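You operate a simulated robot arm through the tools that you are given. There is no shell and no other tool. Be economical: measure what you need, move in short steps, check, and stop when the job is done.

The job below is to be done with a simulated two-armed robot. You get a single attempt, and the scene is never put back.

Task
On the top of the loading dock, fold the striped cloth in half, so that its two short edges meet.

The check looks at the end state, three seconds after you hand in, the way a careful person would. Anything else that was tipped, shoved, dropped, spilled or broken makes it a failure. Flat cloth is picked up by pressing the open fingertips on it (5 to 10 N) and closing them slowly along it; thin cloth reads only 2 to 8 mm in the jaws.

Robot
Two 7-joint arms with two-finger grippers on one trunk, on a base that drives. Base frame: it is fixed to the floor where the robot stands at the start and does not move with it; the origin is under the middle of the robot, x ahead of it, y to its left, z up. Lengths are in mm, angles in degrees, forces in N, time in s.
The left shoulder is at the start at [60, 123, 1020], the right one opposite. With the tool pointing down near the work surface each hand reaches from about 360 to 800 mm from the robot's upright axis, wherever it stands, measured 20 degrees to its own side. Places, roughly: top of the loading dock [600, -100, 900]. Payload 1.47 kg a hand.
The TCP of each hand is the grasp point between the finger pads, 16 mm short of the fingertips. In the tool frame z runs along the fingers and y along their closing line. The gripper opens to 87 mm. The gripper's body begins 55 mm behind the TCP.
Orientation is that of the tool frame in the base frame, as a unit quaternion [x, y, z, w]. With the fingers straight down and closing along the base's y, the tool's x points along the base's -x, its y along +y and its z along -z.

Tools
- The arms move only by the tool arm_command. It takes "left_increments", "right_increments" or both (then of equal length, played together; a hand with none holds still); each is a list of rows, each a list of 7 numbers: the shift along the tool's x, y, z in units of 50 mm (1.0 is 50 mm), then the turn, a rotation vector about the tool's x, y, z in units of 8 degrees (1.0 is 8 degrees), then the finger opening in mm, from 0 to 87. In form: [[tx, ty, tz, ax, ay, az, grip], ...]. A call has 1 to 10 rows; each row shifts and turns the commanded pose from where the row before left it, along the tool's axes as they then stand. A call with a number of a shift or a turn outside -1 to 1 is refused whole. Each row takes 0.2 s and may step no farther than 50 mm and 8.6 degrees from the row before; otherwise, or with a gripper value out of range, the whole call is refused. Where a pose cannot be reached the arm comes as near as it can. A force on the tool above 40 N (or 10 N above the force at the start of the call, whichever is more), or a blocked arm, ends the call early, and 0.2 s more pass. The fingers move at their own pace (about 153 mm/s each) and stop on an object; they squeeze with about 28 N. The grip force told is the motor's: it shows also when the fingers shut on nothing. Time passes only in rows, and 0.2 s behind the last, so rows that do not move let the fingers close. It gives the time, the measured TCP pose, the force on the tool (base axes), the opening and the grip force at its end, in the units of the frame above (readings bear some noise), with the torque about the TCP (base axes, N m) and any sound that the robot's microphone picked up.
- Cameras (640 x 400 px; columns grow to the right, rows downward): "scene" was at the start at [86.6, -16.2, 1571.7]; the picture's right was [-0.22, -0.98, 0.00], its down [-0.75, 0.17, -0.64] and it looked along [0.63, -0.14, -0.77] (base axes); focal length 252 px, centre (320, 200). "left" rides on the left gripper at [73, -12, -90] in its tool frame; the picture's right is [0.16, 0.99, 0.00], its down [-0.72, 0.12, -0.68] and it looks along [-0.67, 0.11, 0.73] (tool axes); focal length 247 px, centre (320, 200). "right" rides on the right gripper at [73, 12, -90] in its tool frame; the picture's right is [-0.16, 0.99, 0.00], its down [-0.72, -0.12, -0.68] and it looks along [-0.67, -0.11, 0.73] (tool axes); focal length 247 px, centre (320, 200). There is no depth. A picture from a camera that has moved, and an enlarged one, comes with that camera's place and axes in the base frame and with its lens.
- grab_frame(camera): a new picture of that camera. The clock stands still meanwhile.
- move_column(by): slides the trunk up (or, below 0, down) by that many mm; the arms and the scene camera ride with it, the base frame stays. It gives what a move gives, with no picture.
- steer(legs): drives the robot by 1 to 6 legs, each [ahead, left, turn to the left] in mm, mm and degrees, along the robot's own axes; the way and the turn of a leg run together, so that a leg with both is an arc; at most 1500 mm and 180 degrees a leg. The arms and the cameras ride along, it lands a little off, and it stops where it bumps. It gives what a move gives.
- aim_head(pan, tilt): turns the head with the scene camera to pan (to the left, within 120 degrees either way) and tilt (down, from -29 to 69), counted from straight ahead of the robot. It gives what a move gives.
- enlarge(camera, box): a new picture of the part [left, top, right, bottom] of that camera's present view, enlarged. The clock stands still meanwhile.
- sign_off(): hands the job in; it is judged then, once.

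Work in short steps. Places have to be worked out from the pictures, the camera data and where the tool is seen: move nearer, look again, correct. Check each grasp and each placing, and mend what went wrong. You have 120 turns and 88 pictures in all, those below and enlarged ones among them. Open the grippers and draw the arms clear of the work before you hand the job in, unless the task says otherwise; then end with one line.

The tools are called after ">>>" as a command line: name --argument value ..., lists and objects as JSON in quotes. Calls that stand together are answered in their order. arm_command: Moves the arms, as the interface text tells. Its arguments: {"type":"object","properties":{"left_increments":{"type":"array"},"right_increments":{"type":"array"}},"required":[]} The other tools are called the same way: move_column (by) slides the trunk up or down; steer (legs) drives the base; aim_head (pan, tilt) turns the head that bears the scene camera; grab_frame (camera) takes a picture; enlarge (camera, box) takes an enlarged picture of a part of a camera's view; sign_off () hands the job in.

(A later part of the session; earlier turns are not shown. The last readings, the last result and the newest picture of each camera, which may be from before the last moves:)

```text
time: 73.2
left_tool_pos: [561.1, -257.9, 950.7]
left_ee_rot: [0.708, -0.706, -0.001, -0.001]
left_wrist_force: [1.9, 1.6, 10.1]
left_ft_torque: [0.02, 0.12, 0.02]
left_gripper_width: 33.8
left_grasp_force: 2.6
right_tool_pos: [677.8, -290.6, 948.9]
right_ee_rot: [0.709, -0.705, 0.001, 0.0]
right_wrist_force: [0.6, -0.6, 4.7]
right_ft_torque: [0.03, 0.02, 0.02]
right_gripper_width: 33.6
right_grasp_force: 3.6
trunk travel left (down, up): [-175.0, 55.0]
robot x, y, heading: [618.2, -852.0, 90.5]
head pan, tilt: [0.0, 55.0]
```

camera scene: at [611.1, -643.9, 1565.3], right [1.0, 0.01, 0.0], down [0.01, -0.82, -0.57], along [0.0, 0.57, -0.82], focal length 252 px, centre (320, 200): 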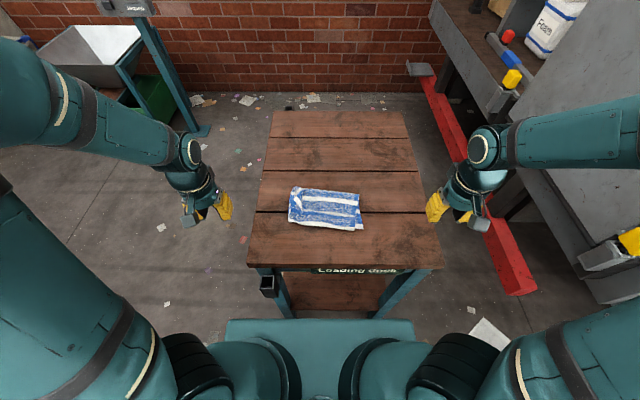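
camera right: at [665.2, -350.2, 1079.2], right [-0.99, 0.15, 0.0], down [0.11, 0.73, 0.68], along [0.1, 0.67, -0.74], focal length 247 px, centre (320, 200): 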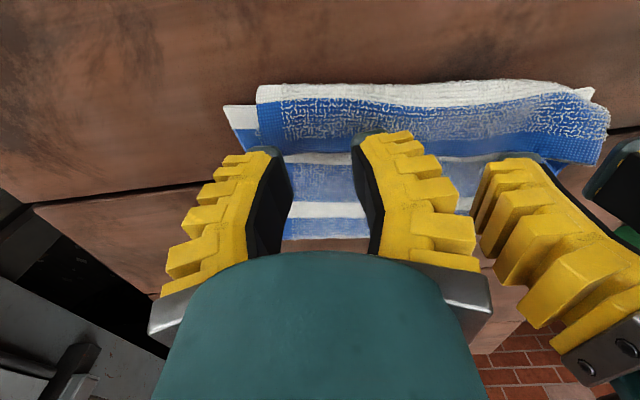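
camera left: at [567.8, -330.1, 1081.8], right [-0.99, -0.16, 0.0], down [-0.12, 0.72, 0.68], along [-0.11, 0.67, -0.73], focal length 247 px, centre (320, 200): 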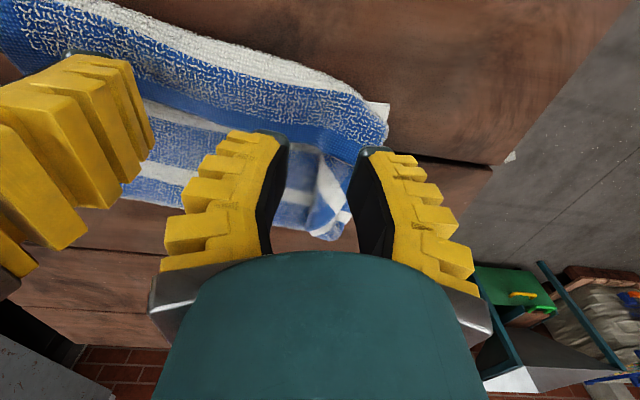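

Both touch the hem (10 N and 5 N). I'll add a little on the right and close slowly.

>>> arm_command --left_increments '[[0, 0, 0, 0, 0, 0, 28], [0, 0, 0, 0, 0, 0, 25], [0, 0, 0, 0, 0, 0, 22], [0, 0, 0, 0, 0, 0, 19], [0, 0, 0, 0, 0, 0, 16], [0, 0, 0, 0, 0, 0, 13], [0, 0, 0, 0, 0, 0, 10], [0, 0, 0, 0, 0, 0, 7]]' --right_increments '[[0, 0, 0.05, 0, 0, 0, 28], [0, 0, 0, 0, 0, 0, 25], [0, 0, 0, 0, 0, 0, 22], [0, 0, 0, 0, 0, 0, 19], [0, 0, 0, 0, 0, 0, 16], [0, 0, 0, 0, 0, 0, 13], [0, 0, 0, 0, 0, 0, 10], [0, 0, 0, 0, 0, 0, 7]]'

>>> arm_command --left_increments '[[0, 0, 0.03, 0, 0, 0, 4], [0, 0, 0, 0, 0, 0, 2], [0, 0, 0, 0, 0, 0, 0], [0, 0, 0, 0, 0, 0, 0], [0, 0, 0, 0, 0, 0, 0]]' --right_increments '[[0, 0, 0.03, 0, 0, 0, 4], [0, 0, 0, 0, 0, 0, 2], [0, 0, 0, 0, 0, 0, 0], [0, 0, 0, 0, 0, 0, 0], [0, 0, 0, 0, 0, 0, 0]]'

>>> arm_command --left_increments '[[0, 0, -0.25, 0, 0, 0, 0], [0, 0, -0.25, 0, 0, 0, 0], [0, 0, -0.25, 0, 0, 0, 0], [0, 0, -0.25, 0, 0, 0, 0]]' --right_increments '[[0, 0, -0.25, 0, 0, 0, 0], [0, 0, -0.25, 0, 0, 0, 0], [0, 0, -0.25, 0, 0, 0, 0], [0, 0, -0.25, 0, 0, 0, 0]]'

>>> grab_frame --camera "left"

>>> grab_frame --camera "right"

```text
time: 75.0
left_tool_pos: [561.4, -259.3, 950.7]
left_ee_rot: [0.708, -0.706, 0.0, -0.001]
left_wrist_force: [1.2, -0.1, 7.3]
left_ft_torque: [0.01, 0.04, 0.01]
left_gripper_width: 12.2
left_grasp_force: 4.7
right_tool_pos: [678.0, -291.1, 945.8]
right_ee_rot: [0.708, -0.706, 0.0, 0.0]
right_wrist_force: [-0.4, -0.6, 14.7]
right_ft_torque: [0.09, 0.06, -0.01]
right_gripper_width: 6.1
right_grasp_force: 20.7
trunk travel left (down, up): [-175.0, 55.0]
robot x, y, heading: [615.5, -852.8, 90.3]
head pan, tilt: [0.0, 55.0]
```

```text
time: 76.2
left_tool_pos: [561.4, -260.0, 950.6]
left_ee_rot: [0.708, -0.706, -0.002, -0.001]
left_wrist_force: [2.2, 0.6, 10.7]
left_ft_torque: [0.03, 0.08, -0.04]
left_gripper_width: 0.0
left_grasp_force: 27.6
right_tool_pos: [676.9, -291.1, 946.6]
right_ee_rot: [0.71, -0.705, -0.001, 0.0]
right_wrist_force: [-1.3, 0.9, 23.2]
right_ft_torque: [0.15, 0.02, 0.01]
right_gripper_width: 0.7
right_grasp_force: 28.0
trunk travel left (down, up): [-175.0, 55.0]
robot x, y, heading: [613.0, -853.9, 90.2]
head pan, tilt: [0.0, 55.0]
```

```text
time: 77.2
left_tool_pos: [561.5, -260.3, 999.1]
left_ee_rot: [0.708, -0.706, 0.0, 0.0]
left_wrist_force: [-0.3, -0.6, -0.2]
left_ft_torque: [-0.02, 0.01, -0.03]
left_gripper_width: 0.0
left_grasp_force: 27.9
right_tool_pos: [677.0, -290.4, 995.2]
right_ee_rot: [0.709, -0.705, 0.001, 0.0]
right_wrist_force: [0.4, 0.7, -0.4]
right_ft_torque: [-0.01, -0.01, -0.01]
right_gripper_width: 0.0
right_grasp_force: 27.9
trunk travel left (down, up): [-175.0, 55.0]
robot x, y, heading: [612.8, -851.9, 90.6]
head pan, tilt: [0.0, 55.0]
```

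```text
24 pictures are left
camera left: at [572.2, -333.0, 1088.7], right [-0.99, -0.16, 0.0], down [-0.12, 0.72, 0.68], along [-0.11, 0.67, -0.73], focal length 247 px, centre (320, 200)
```

left: 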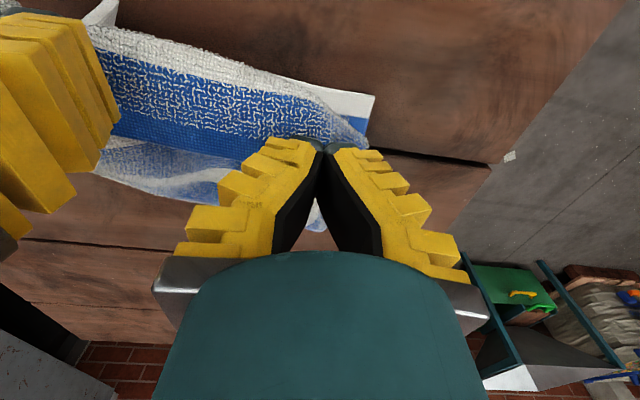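

```text
23 pictures are left
camera right: at [667.3, -363.8, 1085.3], right [-0.99, 0.15, 0.0], down [0.11, 0.73, 0.68], along [0.1, 0.67, -0.73], focal length 247 px, centre (320, 200)
```

right: 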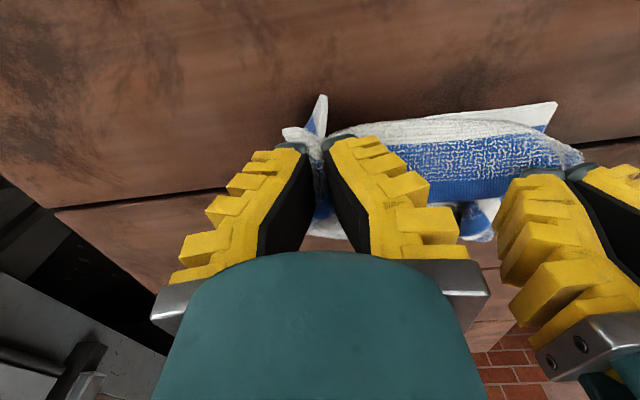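

The right hand has grabbed the bottom layer too, so I'll set it back down and open it. The left hand keeps its hem end.

>>> arm_command --right_increments '[[0, 0, 0.4, 0, 0, 0, 0], [0, 0, 0.4, 0, 0, 0, 0], [0, 0, 0.12, 0, 0, 0, 10], [0, 0, 0, 0, 0, 0, 25], [0, 0, 0, 0, 0, 0, 36], [0, 0, -0.4, 0, 0, 0, 36], [0, 0, -0.8, 0, 0, 0, 36], [0, -0.7, -0.6, 0, 0, 0, 36], [0, -0.9, 0, 0, 0, 0, 36], [0, -0.9, 0, 0, 0, 0, 36]]'

>>> enlarge --camera "scene" --box '[270, 140, 390, 215]'

```text
time: 79.4
left_tool_pos: [562.3, -259.0, 998.2]
left_ee_rot: [0.708, -0.707, -0.001, -0.001]
left_wrist_force: [1.1, -0.4, 0.4]
left_ft_torque: [-0.01, 0.01, -0.01]
left_gripper_width: 0.0
left_grasp_force: 28.4
right_tool_pos: [803.9, -287.9, 1038.0]
right_ee_rot: [0.709, -0.705, 0.0, 0.0]
right_wrist_force: [0.5, 0.1, -0.3]
right_ft_torque: [0.0, 0.03, -0.01]
right_gripper_width: 42.1
right_grasp_force: 3.7
trunk travel left (down, up): [-175.0, 55.0]
robot x, y, heading: [617.0, -852.2, 90.5]
head pan, tilt: [0.0, 55.0]
```

```text
5.33 times, centred on (330, 178) of scene
camera zoom: at [614.7, -772.7, 1565.3], right [1.0, 0.01, 0.0], down [0.0, -0.82, -0.57], along [0.0, 0.57, -0.82], focal length 1344 px, centre (267, 320)
```

zoom: 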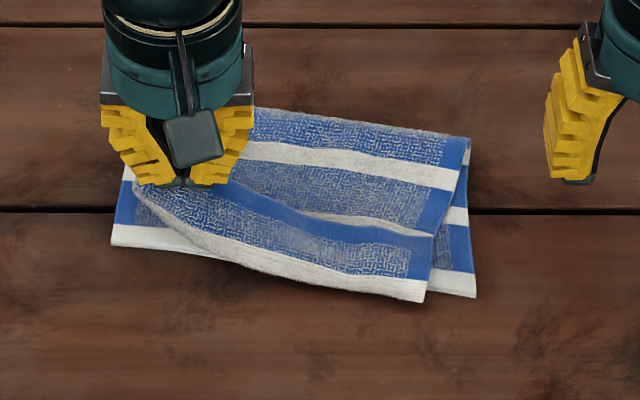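

The right side is released cleanly and the left holds a single layer. The near edge runs from about (521, −271) to (737, −313). I'll lift the left end high and back to straighten the hem, then tilt the hand.

>>> arm_command --left_increments '[[-0.276, 0, -0.376, 0, 0, 0, 0], [-0.276, 0, -0.376, 0, 0, 0, 0], [-0.276, 0, -0.376, 0, 0, 0, 0], [-0.276, 0, -0.376, 0, 0, 0, 0], [-0.276, 0, -0.376, 0, 0, 0, 0], [0, 0, 0, 0, -1, 0, 0], [0, 0, 0, 0, -1, 0, 0], [0, 0, 0, 0, -1, 0, 0], [0, 0, 0, 0, -1, 0, 0], [0, 0, 0, 0, -1, 0, 0]]'

>>> enlarge --camera "scene" --box '[250, 115, 410, 215]'

>>> grab_frame --camera "left"

```text
time: 81.6
left_tool_pos: [562.5, -189.4, 1092.9]
left_ee_rot: [0.665, -0.664, -0.242, -0.243]
left_wrist_force: [-0.3, 0.5, 0.4]
left_ft_torque: [0.01, -0.01, 0.02]
left_gripper_width: 0.2
left_grasp_force: 27.9
right_tool_pos: [803.7, -288.7, 1038.6]
right_ee_rot: [0.709, -0.705, 0.0, 0.001]
right_wrist_force: [0.7, 0.4, -0.4]
right_ft_torque: [-0.02, -0.01, -0.04]
right_gripper_width: 42.0
right_grasp_force: 4.9
trunk travel left (down, up): [-175.0, 55.0]
robot x, y, heading: [614.0, -857.8, 90.4]
head pan, tilt: [0.0, 55.0]
```

```text
4.00 times, centred on (330, 165) of scene
camera zoom: at [614.3, -773.0, 1565.4], right [1.0, 0.01, 0.0], down [0.0, -0.82, -0.57], along [0.0, 0.57, -0.82], focal length 1008 px, centre (280, 340)
```

zoom: 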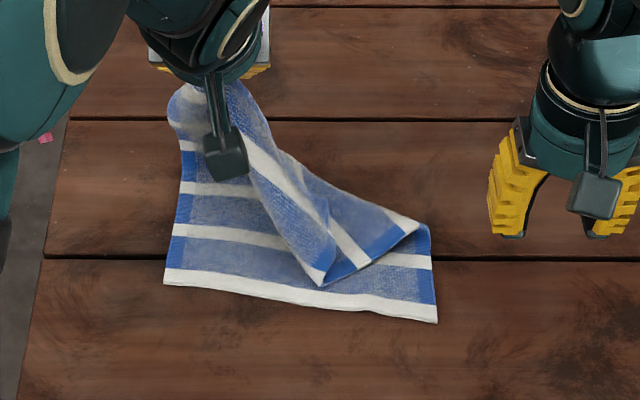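

```text
20 pictures are left
camera left: at [573.6, -304.1, 1115.2], right [-0.99, -0.12, -0.1], down [-0.12, 0.11, 0.99], along [-0.11, 0.99, -0.13], focal length 247 px, centre (320, 200)
```

left: 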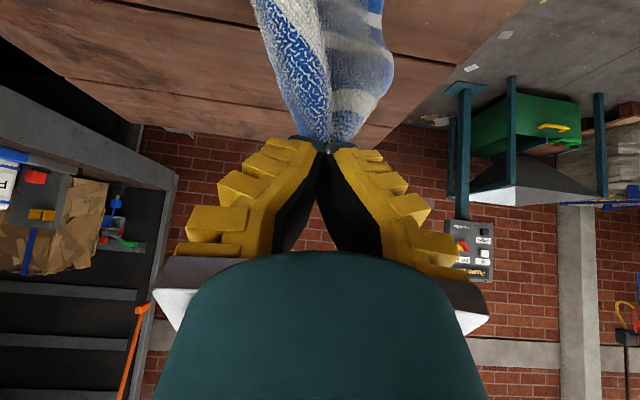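

The left end is up and the bottom layer is fully visible and flat. The flap's right corner now lies near (646, −276). I'll straighten the left hand again, keeping its grip, and bring the right hand over (660, −245) to take that corner.

>>> arm_command --left_increments '[[0, 0.1, 0, 0, 1, 0, 0], [0, 0.1, 0, 0, 1, 0, 0], [0, 0.1, 0, 0, 1, 0, 0], [0, 0.1, 0, 0, 1, 0, 0], [0, 0.1, 0, 0, 1, 0, 0]]'

>>> arm_command --right_increments '[[-0.17, 0.57, 0.2, 0, 0, 0, 30], [-0.17, 0.57, 0.2, 0, 0, 0, 30], [-0.17, 0.57, 0.2, 0, 0, 0, 30], [-0.17, 0.57, 0.2, 0, 0, 0, 30], [-0.17, 0.57, 0.2, 0, 0, 0, 30]]'

>>> grab_frame --camera "right"

```text
time: 82.8
left_tool_pos: [536.0, -190.5, 1091.5]
left_ee_rot: [0.708, -0.706, 0.001, 0.0]
left_wrist_force: [0.3, 0.2, -0.1]
left_ft_torque: [-0.02, 0.0, -0.01]
left_gripper_width: 0.0
left_grasp_force: 28.0
right_tool_pos: [802.0, -287.8, 1037.1]
right_ee_rot: [0.709, -0.705, 0.001, -0.001]
right_wrist_force: [0.4, 0.9, 0.0]
right_ft_torque: [-0.04, -0.02, 0.02]
right_gripper_width: 41.8
right_grasp_force: 4.5
trunk travel left (down, up): [-175.0, 55.0]
robot x, y, heading: [613.7, -857.4, 90.3]
head pan, tilt: [0.0, 55.0]
```

```text
time: 84.0
left_tool_pos: [535.3, -188.5, 1093.4]
left_ee_rot: [0.708, -0.706, 0.0, 0.001]
left_wrist_force: [-0.1, -0.6, 0.1]
left_ft_torque: [0.02, 0.02, -0.01]
left_gripper_width: 0.0
left_grasp_force: 27.8
right_tool_pos: [659.5, -246.2, 988.6]
right_ee_rot: [0.709, -0.705, 0.001, 0.001]
right_wrist_force: [-0.4, -0.2, 0.0]
right_ft_torque: [0.0, 0.0, 0.0]
right_gripper_width: 36.2
right_grasp_force: 4.2
trunk travel left (down, up): [-175.0, 55.0]
robot x, y, heading: [612.6, -857.3, 90.4]
head pan, tilt: [0.0, 55.0]
```

```text
19 pictures are left
camera right: at [648.6, -320.4, 1078.9], right [-0.99, 0.15, 0.0], down [0.11, 0.73, 0.68], along [0.1, 0.67, -0.73], focal length 247 px, centre (320, 200)
```

right: 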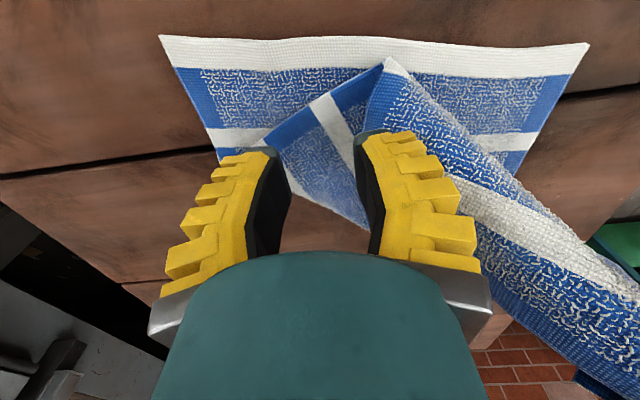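

The flap's right end is still hemmed over, and its corner sits near (632, −241), too close to the left hand. I'll raise the left hand higher and back so the right end hangs free and unrolls, moving the right hand aside meanwhile.

>>> arm_command --left_increments '[[0, 0, 0, 0, 0, 0, 0], [0, 0, 0, 0, 0, 0, 0], [-0.25, 0.1, -0.4, 0, 0, 0, 0], [-0.25, 0.1, -0.4, 0, 0, 0, 0], [-0.25, 0.1, -0.4, 0, 0, 0, 0], [-0.25, 0.1, -0.4, 0, 0, 0, 0], [0, 0, 0, 0, 0, 0, 0]]' --right_increments '[[0, 0, -0.8, 0, 0, 0, 30], [0, -0.8, -0.4, 0, 0, 0, 30], [0, -0.9, 0, 0, 0, 0, 30], [0, -0.9, 0, 0, 0, 0, 30], [0, 0, 0, 0, 0, 0, 30], [0, 0, 0, 0, 0, 0, 30], [0, 0, 0, 0, 0, 0, 30]]'

>>> enlarge --camera "scene" --box '[230, 95, 422, 215]'

```text
time: 85.6
left_tool_pos: [515.0, -141.2, 1173.2]
left_ee_rot: [0.708, -0.706, 0.001, 0.0]
left_wrist_force: [-0.2, 0.5, -0.1]
left_ft_torque: [0.03, 0.0, 0.01]
left_gripper_width: 0.1
left_grasp_force: 27.9
right_tool_pos: [790.3, -246.5, 1050.3]
right_ee_rot: [0.709, -0.705, 0.001, 0.0]
right_wrist_force: [-0.5, 0.7, -0.3]
right_ft_torque: [0.0, -0.01, -0.02]
right_gripper_width: 36.0
right_grasp_force: 4.6
trunk travel left (down, up): [-175.0, 55.0]
robot x, y, heading: [613.0, -853.3, 90.5]
head pan, tilt: [0.0, 55.0]
```

```text
3.33 times, centred on (326, 155) of scene
camera zoom: at [612.9, -772.8, 1565.4], right [1.0, 0.01, 0.0], down [0.01, -0.82, -0.57], along [0.0, 0.57, -0.82], focal length 840 px, centre (300, 350)
```

zoom: 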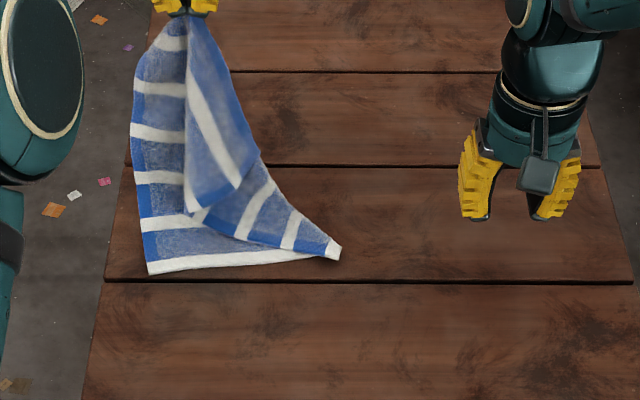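

The cloth now hangs from the left hand. The cleanest way is to lay it flat again and redo the fold with what I learnt. I'll lower the left hand a bit, then drive forward, so the base motion lays the sheet out away from the robot.

>>> arm_command --left_increments '[[-0.15, 0, 0.6, 0, 0, 0, 0], [-0.15, 0, 0.6, 0, 0, 0, 0], [-0.15, 0, 0.6, 0, 0, 0, 0], [-0.15, 0, 0.4, 0, 0, 0, 0]]'

>>> steer --legs '[[122, 0, 0]]'

>>> enlarge --camera "scene" --box '[230, 110, 422, 230]'

```text
time: 86.6
left_tool_pos: [516.0, -109.2, 1061.4]
left_ee_rot: [0.708, -0.706, 0.0, 0.0]
left_wrist_force: [-0.3, -0.1, 0.5]
left_ft_torque: [0.0, 0.01, 0.01]
left_gripper_width: 0.0
left_grasp_force: 27.2
right_tool_pos: [790.0, -247.7, 1049.1]
right_ee_rot: [0.709, -0.706, 0.001, 0.0]
right_wrist_force: [0.2, -0.3, -0.3]
right_ft_torque: [-0.01, -0.01, -0.01]
right_gripper_width: 36.4
right_grasp_force: 4.4
trunk travel left (down, up): [-175.0, 55.0]
robot x, y, heading: [612.0, -853.2, 90.2]
head pan, tilt: [0.0, 55.0]
```

```text
time: 87.9
left_tool_pos: [514.2, 11.2, 1060.7]
left_ee_rot: [0.709, -0.706, 0.0, 0.0]
left_wrist_force: [0.0, 0.1, -0.8]
left_ft_torque: [-0.04, 0.0, -0.02]
left_gripper_width: 0.0
left_grasp_force: 28.0
right_tool_pos: [789.1, -126.1, 1048.9]
right_ee_rot: [0.71, -0.705, 0.001, 0.0]
right_wrist_force: [0.2, -0.1, -0.7]
right_ft_torque: [-0.02, -0.02, 0.01]
right_gripper_width: 36.2
right_grasp_force: 4.8
trunk travel left (down, up): [-175.0, 55.0]
robot x, y, heading: [608.7, -735.2, 90.5]
head pan, tilt: [0.0, 55.0]
```

```text
3.33 times, centred on (326, 170) of scene
camera zoom: at [612.3, -650.6, 1565.3], right [1.0, 0.01, 0.0], down [0.01, -0.82, -0.57], along [0.0, 0.57, -0.82], focal length 840 px, centre (300, 300)
```

zoom: 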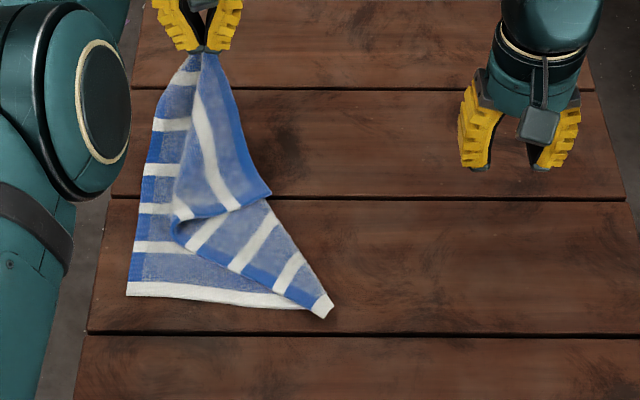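

The sheet is spreading out, and its far-right corner now points right near (582, −87). I'll lay the left corner down at about y=45, release it, and move the left hand clear.

>>> arm_command --left_increments '[[-0.17, 0.05, 0.4, 0, 0, 0, 0], [-0.17, 0.05, 0.45, 0, 0, 0, 0], [-0.17, 0.05, 0.45, 0, 0, 0, 0], [-0.17, 0.03, 0.45, 0, 0, 0, 0], [0, 0, 0.45, 0, 0, 0, 0], [0, 0, 0, 0, 0, 0, 15], [0, 0, 0, 0, 0, 0, 36], [0, 0, -0.5, 0, 0, 0, 36], [0, 0.3, -0.9, 0, 0, 0, 36], [0.3, 0.9, -0.2, 0, 0, 0, 36]]'

>>> arm_command --left_increments '[[0.3, 0.9, 0, 0, 0, 0, 36], [0.3, 0.9, 0, 0, 0, 0, 36]]'

>>> enlarge --camera "scene" --box '[230, 110, 422, 230]'

```text
time: 90.1
left_tool_pos: [442.3, 23.5, 1034.0]
left_ee_rot: [0.708, -0.706, 0.001, -0.001]
left_wrist_force: [-1.2, 0.2, -0.6]
left_ft_torque: [-0.02, 0.0, -0.05]
left_gripper_width: 41.7
left_grasp_force: 3.5
left hand out of reach, approached as far as the arm can: row 2, 3, 4, 10
right_tool_pos: [787.4, -126.0, 1049.2]
right_ee_rot: [0.71, -0.704, 0.001, 0.0]
right_wrist_force: [-1.1, 0.1, 0.4]
right_ft_torque: [0.0, -0.01, 0.0]
right_gripper_width: 36.1
right_grasp_force: 4.7
trunk travel left (down, up): [-175.0, 55.0]
robot x, y, heading: [610.2, -735.8, 90.6]
head pan, tilt: [0.0, 55.0]
```

```text
time: 90.7
left_tool_pos: [351.6, 18.4, 1036.3]
left_ee_rot: [0.709, -0.706, 0.0, 0.0]
left_wrist_force: [-0.7, 0.3, 0.0]
left_ft_torque: [-0.03, 0.03, 0.0]
left_gripper_width: 42.0
left_grasp_force: 4.4
left hand out of reach, approached as far as the arm can: row 1, 2
right_tool_pos: [788.6, -128.1, 1049.7]
right_ee_rot: [0.709, -0.705, 0.001, 0.0]
right_wrist_force: [0.4, 0.3, 0.1]
right_ft_torque: [0.0, -0.02, 0.02]
right_gripper_width: 36.1
right_grasp_force: 4.5
trunk travel left (down, up): [-175.0, 55.0]
robot x, y, heading: [606.4, -733.4, 90.0]
head pan, tilt: [0.0, 55.0]
```

```text
3.33 times, centred on (326, 170) of scene
camera zoom: at [611.9, -652.3, 1565.4], right [1.0, 0.01, 0.0], down [0.01, -0.82, -0.57], along [0.0, 0.57, -0.82], focal length 840 px, centre (300, 300)
```

zoom: 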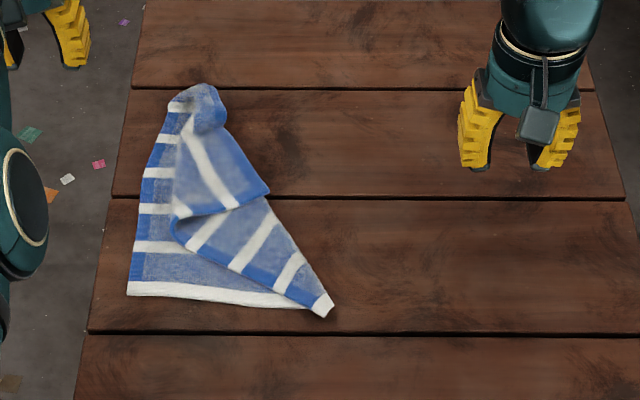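

The cloth's right side is folded over, with the far-right corner at about (581, −80). I'll bring the right hand over (554, −70) and press there.

>>> arm_command --right_increments '[[-0.193, 0.78, 0.1, 0, 0, 0, 30], [-0.193, 0.78, 0.1, 0, 0, 0, 30], [-0.193, 0.78, 0.2, 0, 0, 0, 30], [-0.193, 0.78, 0.3, 0, 0, 0, 30], [-0.193, 0.78, 0.4, 0, 0, 0, 30], [-0.193, 0.78, 0.4, 0, 0, 0, 30]]'

>>> arm_command --right_increments '[[0, 0, 0.3, 0, 0, 0, 30], [0, 0, 0.2, 0, 0, 0, 30], [0, 0, 0.08, 0, 0, 0, 30], [0, 0, 0, 0, 0, 0, 30]]'

>>> grab_frame --camera "right"

```text
time: 92.1
left_tool_pos: [352.8, 20.4, 1034.8]
left_ee_rot: [0.709, -0.706, 0.001, 0.0]
left_wrist_force: [-0.5, 0.4, 0.3]
left_ft_torque: [-0.03, 0.02, -0.01]
left_gripper_width: 41.7
left_grasp_force: 4.4
right_tool_pos: [553.3, -70.5, 973.6]
right_ee_rot: [0.71, -0.704, 0.001, 0.0]
right_wrist_force: [-0.2, 0.0, 0.5]
right_ft_torque: [-0.01, -0.04, -0.02]
right_gripper_width: 36.0
right_grasp_force: 4.4
trunk travel left (down, up): [-175.0, 55.0]
robot x, y, heading: [610.6, -730.1, 90.7]
head pan, tilt: [0.0, 55.0]
```

```text
time: 93.1
left_tool_pos: [352.7, 17.7, 1037.0]
left_ee_rot: [0.709, -0.705, 0.0, -0.001]
left_wrist_force: [0.3, -0.2, 0.2]
left_ft_torque: [-0.01, 0.0, 0.0]
left_gripper_width: 41.9
left_grasp_force: 5.0
right_tool_pos: [554.1, -70.6, 946.4]
right_ee_rot: [0.71, -0.704, 0.0, 0.0]
right_wrist_force: [3.5, -0.3, 9.1]
right_ft_torque: [-0.01, 0.16, 0.0]
right_gripper_width: 34.1
right_grasp_force: 3.3
trunk travel left (down, up): [-175.0, 55.0]
robot x, y, heading: [611.3, -732.3, 90.3]
head pan, tilt: [0.0, 55.0]
```

```text
15 pictures are left
camera right: at [543.8, -144.8, 1037.1], right [-0.99, 0.15, 0.0], down [0.11, 0.72, 0.68], along [0.1, 0.67, -0.73], focal length 247 px, centre (320, 200)
```

right: 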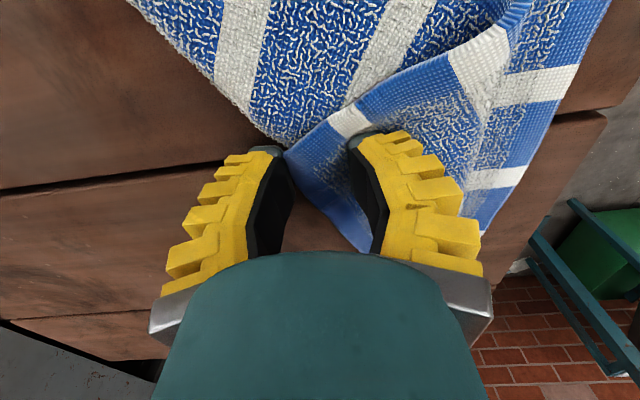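

The outer finger is just off the corner, so I'll lift, shift 14 mm inward, press again and close.

>>> arm_command --right_increments '[[0, 0, -0.3, 0, 0, 0, 30], [-0.1, 0.28, 0, 0, 0, 0, 30], [0, 0, 0.2, 0, 0, 0, 30], [0, 0, 0.1, 0, 0, 0, 30], [0, 0, 0, 0, 0, 0, 30]]'

>>> arm_command --right_increments '[[0, 0, 0, 0, 0, 0, 27], [0, 0, 0, 0, 0, 0, 24], [0, 0, 0, 0, 0, 0, 21], [0, 0, 0, 0, 0, 0, 18], [0, 0, 0, 0, 0, 0, 15], [0, 0, 0, 0, 0, 0, 12], [0, 0, 0, 0, 0, 0, 9], [0, 0, 0.01, 0, 0, 0, 6]]'

>>> arm_command --right_increments '[[0, 0, 0.01, 0, 0, 0, 4], [0, 0, 0, 0, 0, 0, 2], [0, 0, 0, 0, 0, 0, 0], [0, 0, 0, 0, 0, 0, 0], [0, 0, 0, 0, 0, 0, 0]]'

>>> arm_command --right_increments '[[0, 0, -0.3, 0, 0, 0, 0], [0, 0, -0.3, 0, 0, 0, 0], [0, 0, -0.3, 0, 0, 0, 0], [0, 0, -0.3, 0, 0, 0, 0]]'

>>> enlarge --camera "scene" --box '[230, 110, 422, 230]'

```text
time: 94.3
left_tool_pos: [352.9, 19.0, 1037.4]
left_ee_rot: [0.708, -0.706, 0.001, 0.001]
left_wrist_force: [0.3, 0.8, 0.9]
left_ft_torque: [0.02, -0.03, 0.0]
left_gripper_width: 42.0
left_grasp_force: 4.9
right_tool_pos: [540.4, -65.6, 946.2]
right_ee_rot: [0.709, -0.705, -0.001, 0.0]
right_wrist_force: [3.5, -0.6, 11.1]
right_ft_torque: [-0.05, 0.21, 0.04]
right_gripper_width: 34.1
right_grasp_force: 2.3
trunk travel left (down, up): [-175.0, 55.0]
robot x, y, heading: [613.9, -732.4, 90.4]
head pan, tilt: [0.0, 55.0]
```

```text
time: 96.1
left_tool_pos: [353.3, 18.5, 1036.3]
left_ee_rot: [0.708, -0.706, 0.0, 0.0]
left_wrist_force: [-0.2, -1.4, -0.7]
left_ft_torque: [-0.04, -0.01, -0.03]
left_gripper_width: 41.8
left_grasp_force: 3.9
right_tool_pos: [541.3, -66.2, 945.0]
right_ee_rot: [0.71, -0.704, 0.001, 0.0]
right_wrist_force: [1.3, -2.3, 15.6]
right_ft_torque: [-0.11, 0.44, 0.05]
right_gripper_width: 12.9
right_grasp_force: 6.3
trunk travel left (down, up): [-175.0, 55.0]
robot x, y, heading: [614.9, -736.6, 90.2]
head pan, tilt: [0.0, 55.0]
```

```text
time: 97.3
left_tool_pos: [353.7, 17.7, 1036.9]
left_ee_rot: [0.708, -0.706, -0.001, 0.0]
left_wrist_force: [-0.8, 0.2, -0.1]
left_ft_torque: [0.01, -0.02, 0.0]
left_gripper_width: 41.9
left_grasp_force: 4.6
right_tool_pos: [540.3, -66.1, 946.4]
right_ee_rot: [0.71, -0.705, -0.001, 0.0]
right_wrist_force: [-0.1, -1.2, 19.9]
right_ft_torque: [-0.05, 0.2, 0.04]
right_gripper_width: 0.0
right_grasp_force: 27.9
trunk travel left (down, up): [-175.0, 55.0]
robot x, y, heading: [613.4, -732.1, 90.6]
head pan, tilt: [0.0, 55.0]
```

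```text
time: 98.3
left_tool_pos: [352.5, 19.0, 1035.6]
left_ee_rot: [0.708, -0.706, -0.001, 0.0]
left_wrist_force: [0.0, -0.1, -0.6]
left_ft_torque: [0.01, 0.04, 0.03]
left_gripper_width: 41.8
left_grasp_force: 4.4
right_tool_pos: [541.7, -65.9, 1004.0]
right_ee_rot: [0.709, -0.705, 0.001, 0.0]
right_wrist_force: [0.0, 0.3, -0.2]
right_ft_torque: [-0.04, 0.06, 0.02]
right_gripper_width: 0.0
right_grasp_force: 28.2
trunk travel left (down, up): [-175.0, 55.0]
robot x, y, heading: [612.4, -734.6, 90.3]
head pan, tilt: [0.0, 55.0]
```

```text
3.33 times, centred on (326, 170) of scene
camera zoom: at [612.4, -652.4, 1565.4], right [1.0, 0.01, 0.0], down [0.01, -0.82, -0.57], along [0.0, 0.57, -0.82], focal length 840 px, centre (300, 300)
```

zoom: 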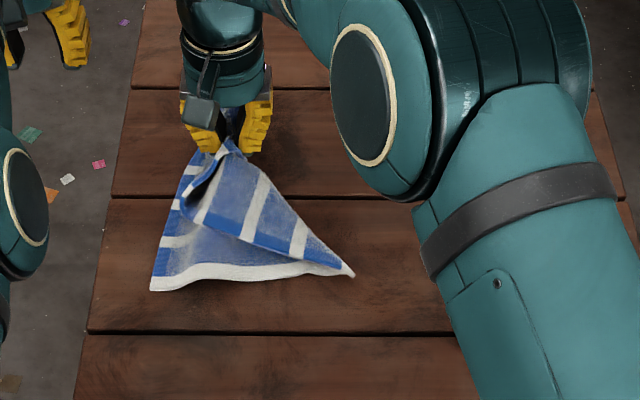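

The right hand holds the corner. I'll pull it up and out to the far right to unfold the right side, then look.

>>> arm_command --right_increments '[[0, -0.3, -0.4, 0, 0, 0, 0], [-0.1, -0.4, -0.4, 0, 0, 0, 0], [-0.2, -0.5, -0.2, 0, 0, 0, 0], [-0.25, -0.5, 0, 0, 0, 0, 0], [-0.25, -0.5, 0, 0, 0, 0, 0], [-0.25, -0.4, 0.2, 0, 0, 0, 0], [-0.25, -0.3, 0.3, 0, 0, 0, 0], [-0.2, -0.1, 0.3, 0, 0, 0, 0], [0, 0, 0.3, 0, 0, 0, 0]]'

>>> enlarge --camera "scene" --box '[230, 110, 422, 230]'

```text
time: 100.3
left_tool_pos: [352.3, 19.5, 1035.3]
left_ee_rot: [0.708, -0.706, 0.0, 0.0]
left_wrist_force: [-0.2, 0.7, 0.6]
left_ft_torque: [0.02, 0.0, 0.0]
left_gripper_width: 42.0
left_grasp_force: 4.1
right_tool_pos: [688.5, 10.7, 999.3]
right_ee_rot: [0.71, -0.704, 0.001, 0.0]
right_wrist_force: [-0.4, -0.3, -0.1]
right_ft_torque: [0.0, 0.01, 0.02]
right_gripper_width: 0.0
right_grasp_force: 27.9
trunk travel left (down, up): [-175.0, 55.0]
robot x, y, heading: [610.6, -732.9, 90.2]
head pan, tilt: [0.0, 55.0]
```

```text
3.33 times, centred on (326, 170) of scene
camera zoom: at [612.4, -652.1, 1565.4], right [1.0, 0.01, 0.0], down [0.01, -0.82, -0.57], along [0.0, 0.57, -0.82], focal length 840 px, centre (300, 300)
```

zoom: 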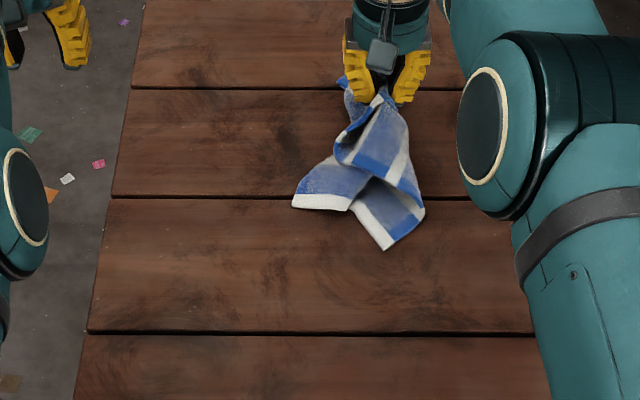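

The pinch took several layers and dragged the whole cloth. I'll lower it, release, retreat and assess.

>>> arm_command --right_increments '[[0, 0, 0.5, 0, 0, 0, 0], [0, 0, 0.45, 0, 0, 0, 0], [0, 0, 0, 0, 0, 0, 20], [0, 0, 0, 0, 0, 0, 50], [0, 0, 0, 0, 0, 0, 50], [0, 0, -0.7, 0, 0, 0, 50], [0, 0, -0.9, 0, 0, 0, 50], [0, -0.9, -0.3, 0, 0, 0, 50], [0, -0.9, 0, 0, 0, 0, 40], [0, -0.9, 0, 0, 0, 0, 40]]'

>>> enlarge --camera "scene" --box '[278, 120, 390, 190]'

```text
time: 102.5
left_tool_pos: [354.5, 18.0, 1036.9]
left_ee_rot: [0.709, -0.706, 0.0, 0.0]
left_wrist_force: [0.4, -0.1, 0.5]
left_ft_torque: [0.03, 0.01, -0.07]
left_gripper_width: 41.7
left_grasp_force: 4.6
right_tool_pos: [825.2, 10.4, 1046.7]
right_ee_rot: [0.71, -0.704, 0.001, 0.0]
right_wrist_force: [-0.3, -0.9, 0.8]
right_ft_torque: [0.0, 0.02, 0.02]
right_gripper_width: 45.7
right_grasp_force: 4.0
trunk travel left (down, up): [-175.0, 55.0]
robot x, y, heading: [610.4, -733.2, 90.4]
head pan, tilt: [0.0, 55.0]
```

```text
5.71 times, centred on (334, 155) of scene
camera zoom: at [613.8, -652.1, 1565.3], right [1.0, 0.01, 0.0], down [0.01, -0.82, -0.57], along [0.0, 0.57, -0.82], focal length 1440 px, centre (240, 457)
```

zoom: 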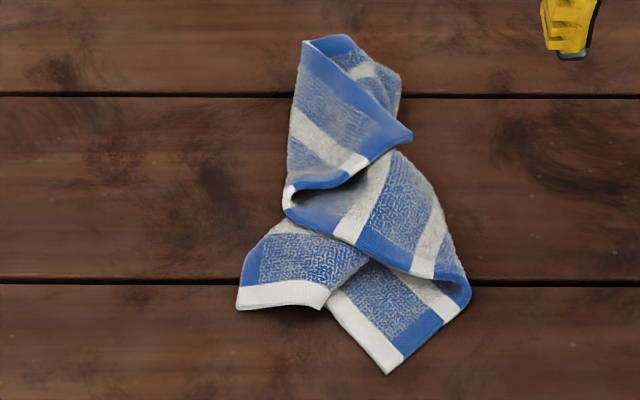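

Now the layout is readable: both near corners lie as single layers, near-left at (612, −103) and near-right at (698, −152). New plan: hold the near short edge by both corners, hang the cloth like a curtain, then lay it down as a fold without flipping the edge. The right hand takes the near-right corner first.

>>> arm_command --right_increments '[[0.417, 0.41, 0.2, 0, 0, 0, 22], [0.417, 0.41, 0.2, 0, 0, 0, 22], [0.417, 0.41, 0.3, 0, 0, 0, 22], [0.417, 0.41, 0.3, 0, 0, 0, 22], [0.417, 0.41, 0.3, 0, 0, 0, 22], [0.417, 0.41, 0.3, 0, 0, 0, 22], [0, 0, 0.25, 0, 0, 0, 22], [0, 0, 0.1, 0, 0, 0, 22], [0, 0, 0.07, 0, 0, 0, 22], [0, 0, 0, 0, 0, 0, 22]]'

>>> grab_frame --camera "right"

```text
time: 104.7
left_tool_pos: [352.7, 18.5, 1034.8]
left_ee_rot: [0.708, -0.706, 0.001, 0.0]
left_wrist_force: [0.9, -0.2, 0.4]
left_ft_torque: [0.02, -0.01, -0.02]
left_gripper_width: 41.9
left_grasp_force: 4.7
right_tool_pos: [702.7, -114.5, 947.3]
right_ee_rot: [0.709, -0.705, 0.002, 0.0]
right_wrist_force: [0.0, 0.0, -0.1]
right_ft_torque: [0.02, 0.01, 0.0]
right_gripper_width: 23.2
right_grasp_force: 7.3
trunk travel left (down, up): [-175.0, 55.0]
robot x, y, heading: [612.1, -734.8, 90.5]
head pan, tilt: [0.0, 55.0]
```

```text
11 pictures are left
camera right: at [692.3, -188.2, 1037.0], right [-0.99, 0.15, 0.0], down [0.11, 0.73, 0.68], along [0.1, 0.67, -0.73], focal length 247 px, centre (320, 200)
```

right: 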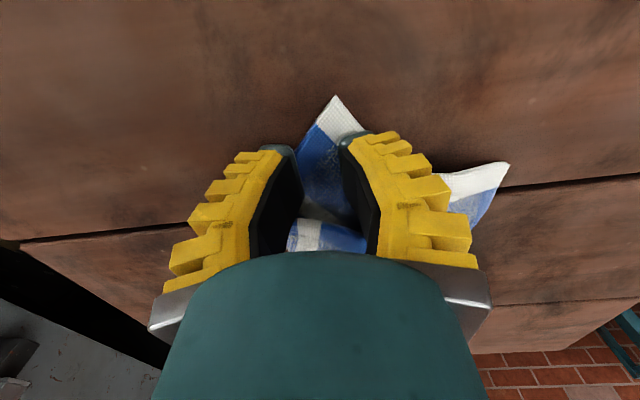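

The corner is confirmed at (692, −149). I'll shift 8 mm inward, press and close.

>>> arm_command --right_increments '[[0, 0.16, 0, 0, 0, 0, 24], [0, 0, 0.08, 0, 0, 0, 24], [0, 0, 0.06, 0, 0, 0, 24], [0, 0, 0, 0, 0, 0, 24]]'

```text
time: 105.7
left_tool_pos: [352.1, 17.6, 1037.5]
left_ee_rot: [0.708, -0.706, 0.0, 0.0]
left_wrist_force: [0.1, -0.5, -0.3]
left_ft_torque: [0.01, 0.02, 0.01]
left_gripper_width: 41.9
left_grasp_force: 4.0
right_tool_pos: [694.3, -113.6, 940.4]
right_ee_rot: [0.709, -0.705, -0.001, -0.001]
right_wrist_force: [-0.1, -0.4, 18.8]
right_ft_torque: [0.14, 0.03, 0.02]
right_gripper_width: 20.8
right_grasp_force: 0.0
trunk travel left (down, up): [-175.0, 55.0]
robot x, y, heading: [607.9, -736.2, 90.7]
head pan, tilt: [0.0, 55.0]
```

>>> arm_command --right_increments '[[0, 0, -0.045, 0, 0, 0, 24], [0, 0, 0, 0, 0, 0, 21], [0, 0, 0, 0, 0, 0, 18], [0, 0, 0, 0, 0, 0, 15], [0, 0, 0, 0, 0, 0, 12], [0, 0, 0, 0, 0, 0, 9], [0, 0, 0, 0, 0, 0, 6], [0, 0, 0.01, 0, 0, 0, 3], [0, 0, 0, 0, 0, 0, 0], [0, 0, 0, 0, 0, 0, 0]]'

>>> arm_command --right_increments '[[0, 0, -0.3, 0, 0, 0, 0], [0, 0, -0.3, 0, 0, 0, 0], [0.2, -0.3, -0.3, 0, 0, 0, 0], [0.3, -0.4, 0, 0, 0, 0, 0], [0.3, -0.4, 0, 0, 0, 0, 0], [0.3, -0.4, 0, 0, 0, 0, 0], [0.3, -0.4, 0, 0, 0, 0, 0]]'

>>> enlarge --camera "scene" --box '[270, 115, 414, 205]'

```text
time: 107.9
left_tool_pos: [352.9, 18.7, 1035.7]
left_ee_rot: [0.709, -0.706, 0.0, 0.0]
left_wrist_force: [0.9, -0.3, 0.0]
left_ft_torque: [0.01, 0.0, 0.04]
left_gripper_width: 42.1
left_grasp_force: 4.1
right_tool_pos: [695.5, -115.4, 941.7]
right_ee_rot: [0.709, -0.705, 0.0, 0.0]
right_wrist_force: [0.5, 0.2, 12.3]
right_ft_torque: [0.05, -0.01, 0.01]
right_gripper_width: 0.0
right_grasp_force: 28.1
trunk travel left (down, up): [-175.0, 55.0]
robot x, y, heading: [610.7, -736.2, 90.4]
head pan, tilt: [0.0, 55.0]
```

```text
time: 109.5
left_tool_pos: [352.8, 19.3, 1036.0]
left_ee_rot: [0.709, -0.706, 0.0, 0.001]
left_wrist_force: [0.0, 0.0, -0.2]
left_ft_torque: [0.0, 0.0, 0.0]
left_gripper_width: 42.0
left_grasp_force: 4.7
right_tool_pos: [791.4, -184.3, 987.1]
right_ee_rot: [0.71, -0.704, 0.001, 0.001]
right_wrist_force: [0.2, 0.5, -0.3]
right_ft_torque: [-0.03, 0.03, 0.01]
right_gripper_width: 0.0
right_grasp_force: 28.6
trunk travel left (down, up): [-175.0, 55.0]
robot x, y, heading: [611.3, -733.3, 90.3]
head pan, tilt: [0.0, 55.0]
```

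```text
4.44 times, centred on (342, 160) of scene
camera zoom: at [612.9, -652.6, 1565.4], right [1.0, 0.01, 0.0], down [0.01, -0.82, -0.57], along [0.0, 0.57, -0.82], focal length 1120 px, centre (222, 378)
```

zoom: 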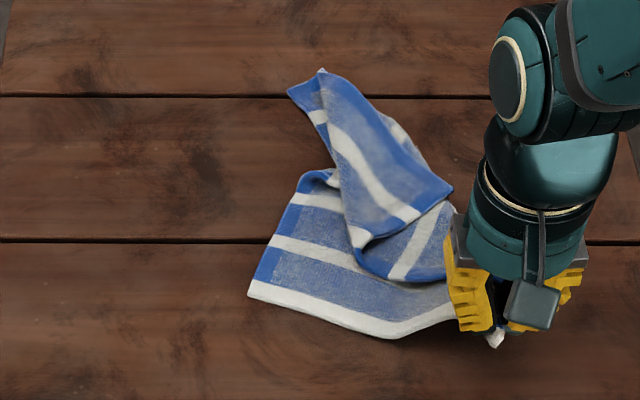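

Excellent: the cloth unfolded and the right hand holds the near-right corner. The near-left corner is at (632, −135), so I'll bring the left hand to (665, −119).

>>> arm_command --left_increments '[[0.344, -0.78, 0, 0, 0, 0, 24], [0.344, -0.78, 0, 0, 0, 0, 24], [0.344, -0.78, 0.15, 0, 0, 0, 24], [0.344, -0.78, 0.2, 0, 0, 0, 24], [0.344, -0.78, 0.2, 0, 0, 0, 24], [0.344, -0.78, 0.2, 0, 0, 0, 24], [0.344, -0.78, 0.2, 0, 0, 0, 24], [0.344, -0.78, 0.2, 0, 0, 0, 24]]'

>>> grab_frame --camera "left"

```text
time: 111.3
left_tool_pos: [677.5, -19.1, 982.9]
left_ee_rot: [0.708, -0.706, 0.0, 0.001]
left_wrist_force: [-0.2, -0.2, -0.6]
left_ft_torque: [0.0, 0.01, 0.02]
left_gripper_width: 30.0
left_grasp_force: 5.1
left hand out of reach, approached as far as the arm can: row 1, 2, 3, 4, 5, 6, 7, 8
right_tool_pos: [790.8, -184.3, 987.1]
right_ee_rot: [0.709, -0.705, 0.001, 0.0]
right_wrist_force: [0.1, -0.1, 0.1]
right_ft_torque: [-0.02, -0.02, 0.03]
right_gripper_width: 0.1
right_grasp_force: 26.9
trunk travel left (down, up): [-175.0, 55.0]
robot x, y, heading: [611.1, -735.3, 90.6]
head pan, tilt: [0.0, 55.0]
```

```text
9 pictures are left
camera left: at [688.1, -92.1, 1072.6], right [-0.99, -0.16, 0.0], down [-0.12, 0.72, 0.68], along [-0.11, 0.67, -0.73], focal length 247 px, centre (320, 200)
```

left: 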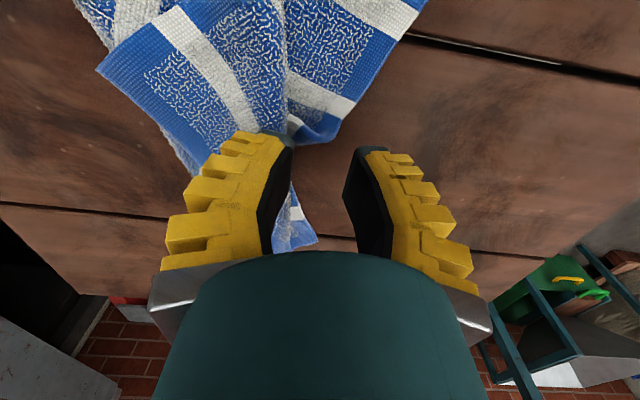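

The hand's commanded pose had drifted out of reach, so it ended up too far away. I'll move it back toward the robot and read the position.

>>> arm_command --left_increments '[[0.6, 0, 0, 0, 0, 0, 24], [0.6, 0.1, 0, 0, 0, 0, 24], [0.5, 0.1, 0, 0, 0, 0, 24]]'

```text
time: 112.1
left_tool_pos: [695.9, -27.8, 982.3]
left_ee_rot: [0.708, -0.706, 0.001, -0.001]
left_wrist_force: [-0.1, 0.7, 0.0]
left_ft_torque: [0.04, 0.0, -0.01]
left_gripper_width: 30.4
left_grasp_force: 4.6
left hand out of reach, approached as far as the arm can: row 1, 2, 3
right_tool_pos: [790.5, -185.5, 987.1]
right_ee_rot: [0.709, -0.705, 0.001, 0.001]
right_wrist_force: [1.3, -0.5, -0.6]
right_ft_torque: [-0.01, 0.01, -0.02]
right_gripper_width: 0.2
right_grasp_force: 27.9
trunk travel left (down, up): [-175.0, 55.0]
robot x, y, heading: [611.4, -733.2, 90.2]
head pan, tilt: [0.0, 55.0]
```

>>> arm_command --left_increments '[[0.6, 0.4, 0, 0, 0, 0, 24], [0.5, 0.4, 0, 0, 0, 0, 24]]'

```text
time: 112.7
left_tool_pos: [679.4, -20.4, 983.3]
left_ee_rot: [0.709, -0.706, -0.001, 0.0]
left_wrist_force: [-0.2, 0.2, -0.8]
left_ft_torque: [0.0, -0.02, -0.02]
left_gripper_width: 30.2
left_grasp_force: 4.7
left hand out of reach, approached as far as the arm can: row 1, 2
right_tool_pos: [790.0, -183.8, 986.6]
right_ee_rot: [0.709, -0.705, 0.0, 0.0]
right_wrist_force: [-0.6, 0.1, -0.4]
right_ft_torque: [0.0, 0.02, 0.02]
right_gripper_width: 0.0
right_grasp_force: 27.8
trunk travel left (down, up): [-175.0, 55.0]
robot x, y, heading: [611.5, -735.3, 90.3]
head pan, tilt: [0.0, 55.0]
```

The left arm looks stuck in an awkward configuration. I'll raise it and see whether it recovers.

>>> arm_command --left_increments '[[0, 0, -0.8, 0, 0, 0, 24], [0, 0, -0.8, 0, 0, 0, 24]]'

>>> grab_frame --camera "scene"

```text
time: 113.3
left_tool_pos: [677.2, -26.7, 1064.2]
left_ee_rot: [0.708, -0.706, -0.001, 0.0]
left_wrist_force: [0.9, -0.5, 0.6]
left_ft_torque: [-0.01, 0.02, -0.03]
left_gripper_width: 30.5
left_grasp_force: 4.8
left hand out of reach, approached as far as the arm can: row 2
right_tool_pos: [789.7, -184.1, 987.0]
right_ee_rot: [0.71, -0.704, 0.001, -0.001]
right_wrist_force: [-0.5, -0.4, -0.2]
right_ft_torque: [0.01, 0.01, 0.02]
right_gripper_width: 0.2
right_grasp_force: 28.1
trunk travel left (down, up): [-175.0, 55.0]
robot x, y, heading: [611.7, -730.2, 90.5]
head pan, tilt: [0.0, 55.0]
```

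```text
8 pictures are left
camera scene: at [611.8, -653.8, 1565.5], right [1.0, 0.01, 0.0], down [0.01, -0.82, -0.57], along [0.0, 0.57, -0.82], focal length 252 px, centre (320, 200)
```

scene: 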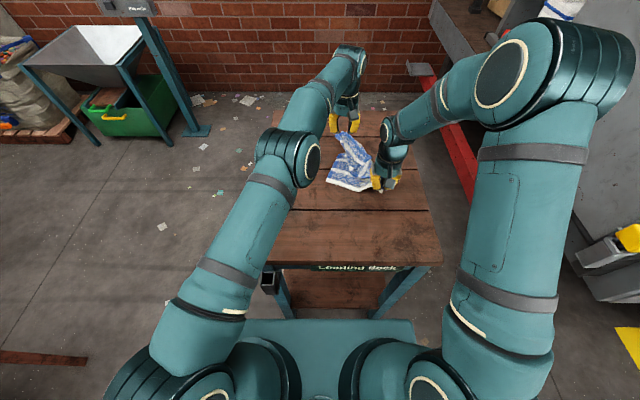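

>>> arm_command --left_increments '[[0.4, 0, -0.2, 0, 0, 0, 24], [0.4, 0, -0.2, 0, 0, 0, 24], [0.4, 0, 0, 0, 0, 0, 24]]'

```text
time: 114.1
left_tool_pos: [678.2, -85.1, 1084.1]
left_ee_rot: [0.708, -0.706, -0.001, 0.0]
left_wrist_force: [1.1, 0.2, -0.2]
left_ft_torque: [0.0, 0.03, -0.03]
left_gripper_width: 30.5
left_grasp_force: 5.1
right_tool_pos: [788.9, -184.6, 987.8]
right_ee_rot: [0.71, -0.705, 0.001, 0.0]
right_wrist_force: [0.4, -0.1, -0.3]
right_ft_torque: [0.01, -0.02, 0.02]
right_gripper_width: 0.3
right_grasp_force: 27.9
trunk travel left (down, up): [-175.0, 55.0]
robot x, y, heading: [610.2, -735.7, 90.1]
head pan, tilt: [0.0, 55.0]
```

The arm is tracking again. I'll go to (665, −119), hover and check with one picture.

>>> arm_command --left_increments '[[0.17, 0.052, 0.3, 0, 0, 0, 24], [0.17, 0.052, 0.5, 0, 0, 0, 24], [0.17, 0.052, 0.5, 0, 0, 0, 24], [0.17, 0.052, 0.5, 0, 0, 0, 24], [0, 0.052, 0.44, 0, 0, 0, 24]]'

>>> grab_frame --camera "left"

```text
time: 115.3
left_tool_pos: [665.0, -117.6, 969.8]
left_ee_rot: [0.709, -0.705, 0.0, 0.0]
left_wrist_force: [-0.2, 0.5, -0.5]
left_ft_torque: [-0.01, 0.0, 0.0]
left_gripper_width: 30.5
left_grasp_force: 5.1
right_tool_pos: [789.9, -184.8, 986.2]
right_ee_rot: [0.709, -0.705, 0.0, 0.0]
right_wrist_force: [1.1, 0.2, -0.5]
right_ft_torque: [0.0, -0.01, 0.03]
right_gripper_width: 0.0
right_grasp_force: 28.5
trunk travel left (down, up): [-175.0, 55.0]
robot x, y, heading: [608.3, -733.4, 90.2]
head pan, tilt: [0.0, 55.0]
```

```text
7 pictures are left
camera left: at [675.9, -190.3, 1060.0], right [-0.99, -0.16, 0.0], down [-0.12, 0.72, 0.68], along [-0.11, 0.67, -0.73], focal length 247 px, centre (320, 200)
```

left: 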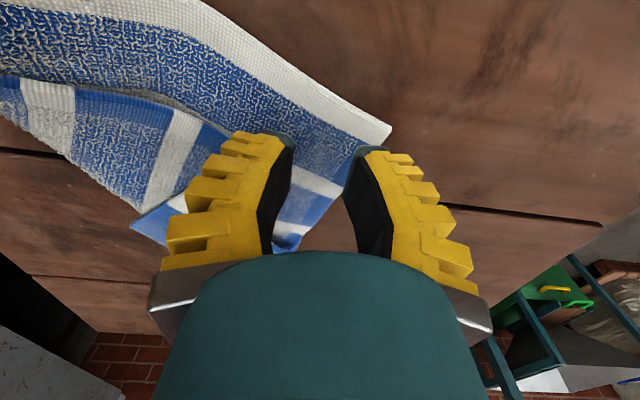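

The near-left corner is at (625, −130). I'll shift 8 mm left and press.

>>> arm_command --left_increments '[[0, 0.16, 0.2, 0, 0, 0, 24], [0, 0, 0.2, 0, 0, 0, 24], [0, 0, 0.1, 0, 0, 0, 24], [0, 0, 0.06, 0, 0, 0, 24], [0, 0, 0, 0, 0, 0, 24]]'

```text
time: 116.5
left_tool_pos: [658.0, -117.8, 942.6]
left_ee_rot: [0.708, -0.706, -0.001, -0.001]
left_wrist_force: [-0.5, 0.0, 8.5]
left_ft_torque: [-0.02, 0.0, -0.04]
left_gripper_width: 27.8
left_grasp_force: 3.2
right_tool_pos: [789.9, -183.9, 985.9]
right_ee_rot: [0.709, -0.705, 0.002, 0.0]
right_wrist_force: [-0.7, 0.3, -0.6]
right_ft_torque: [0.03, 0.0, 0.02]
right_gripper_width: 0.1
right_grasp_force: 27.8
trunk travel left (down, up): [-175.0, 55.0]
robot x, y, heading: [609.6, -735.7, 90.2]
head pan, tilt: [0.0, 55.0]
```

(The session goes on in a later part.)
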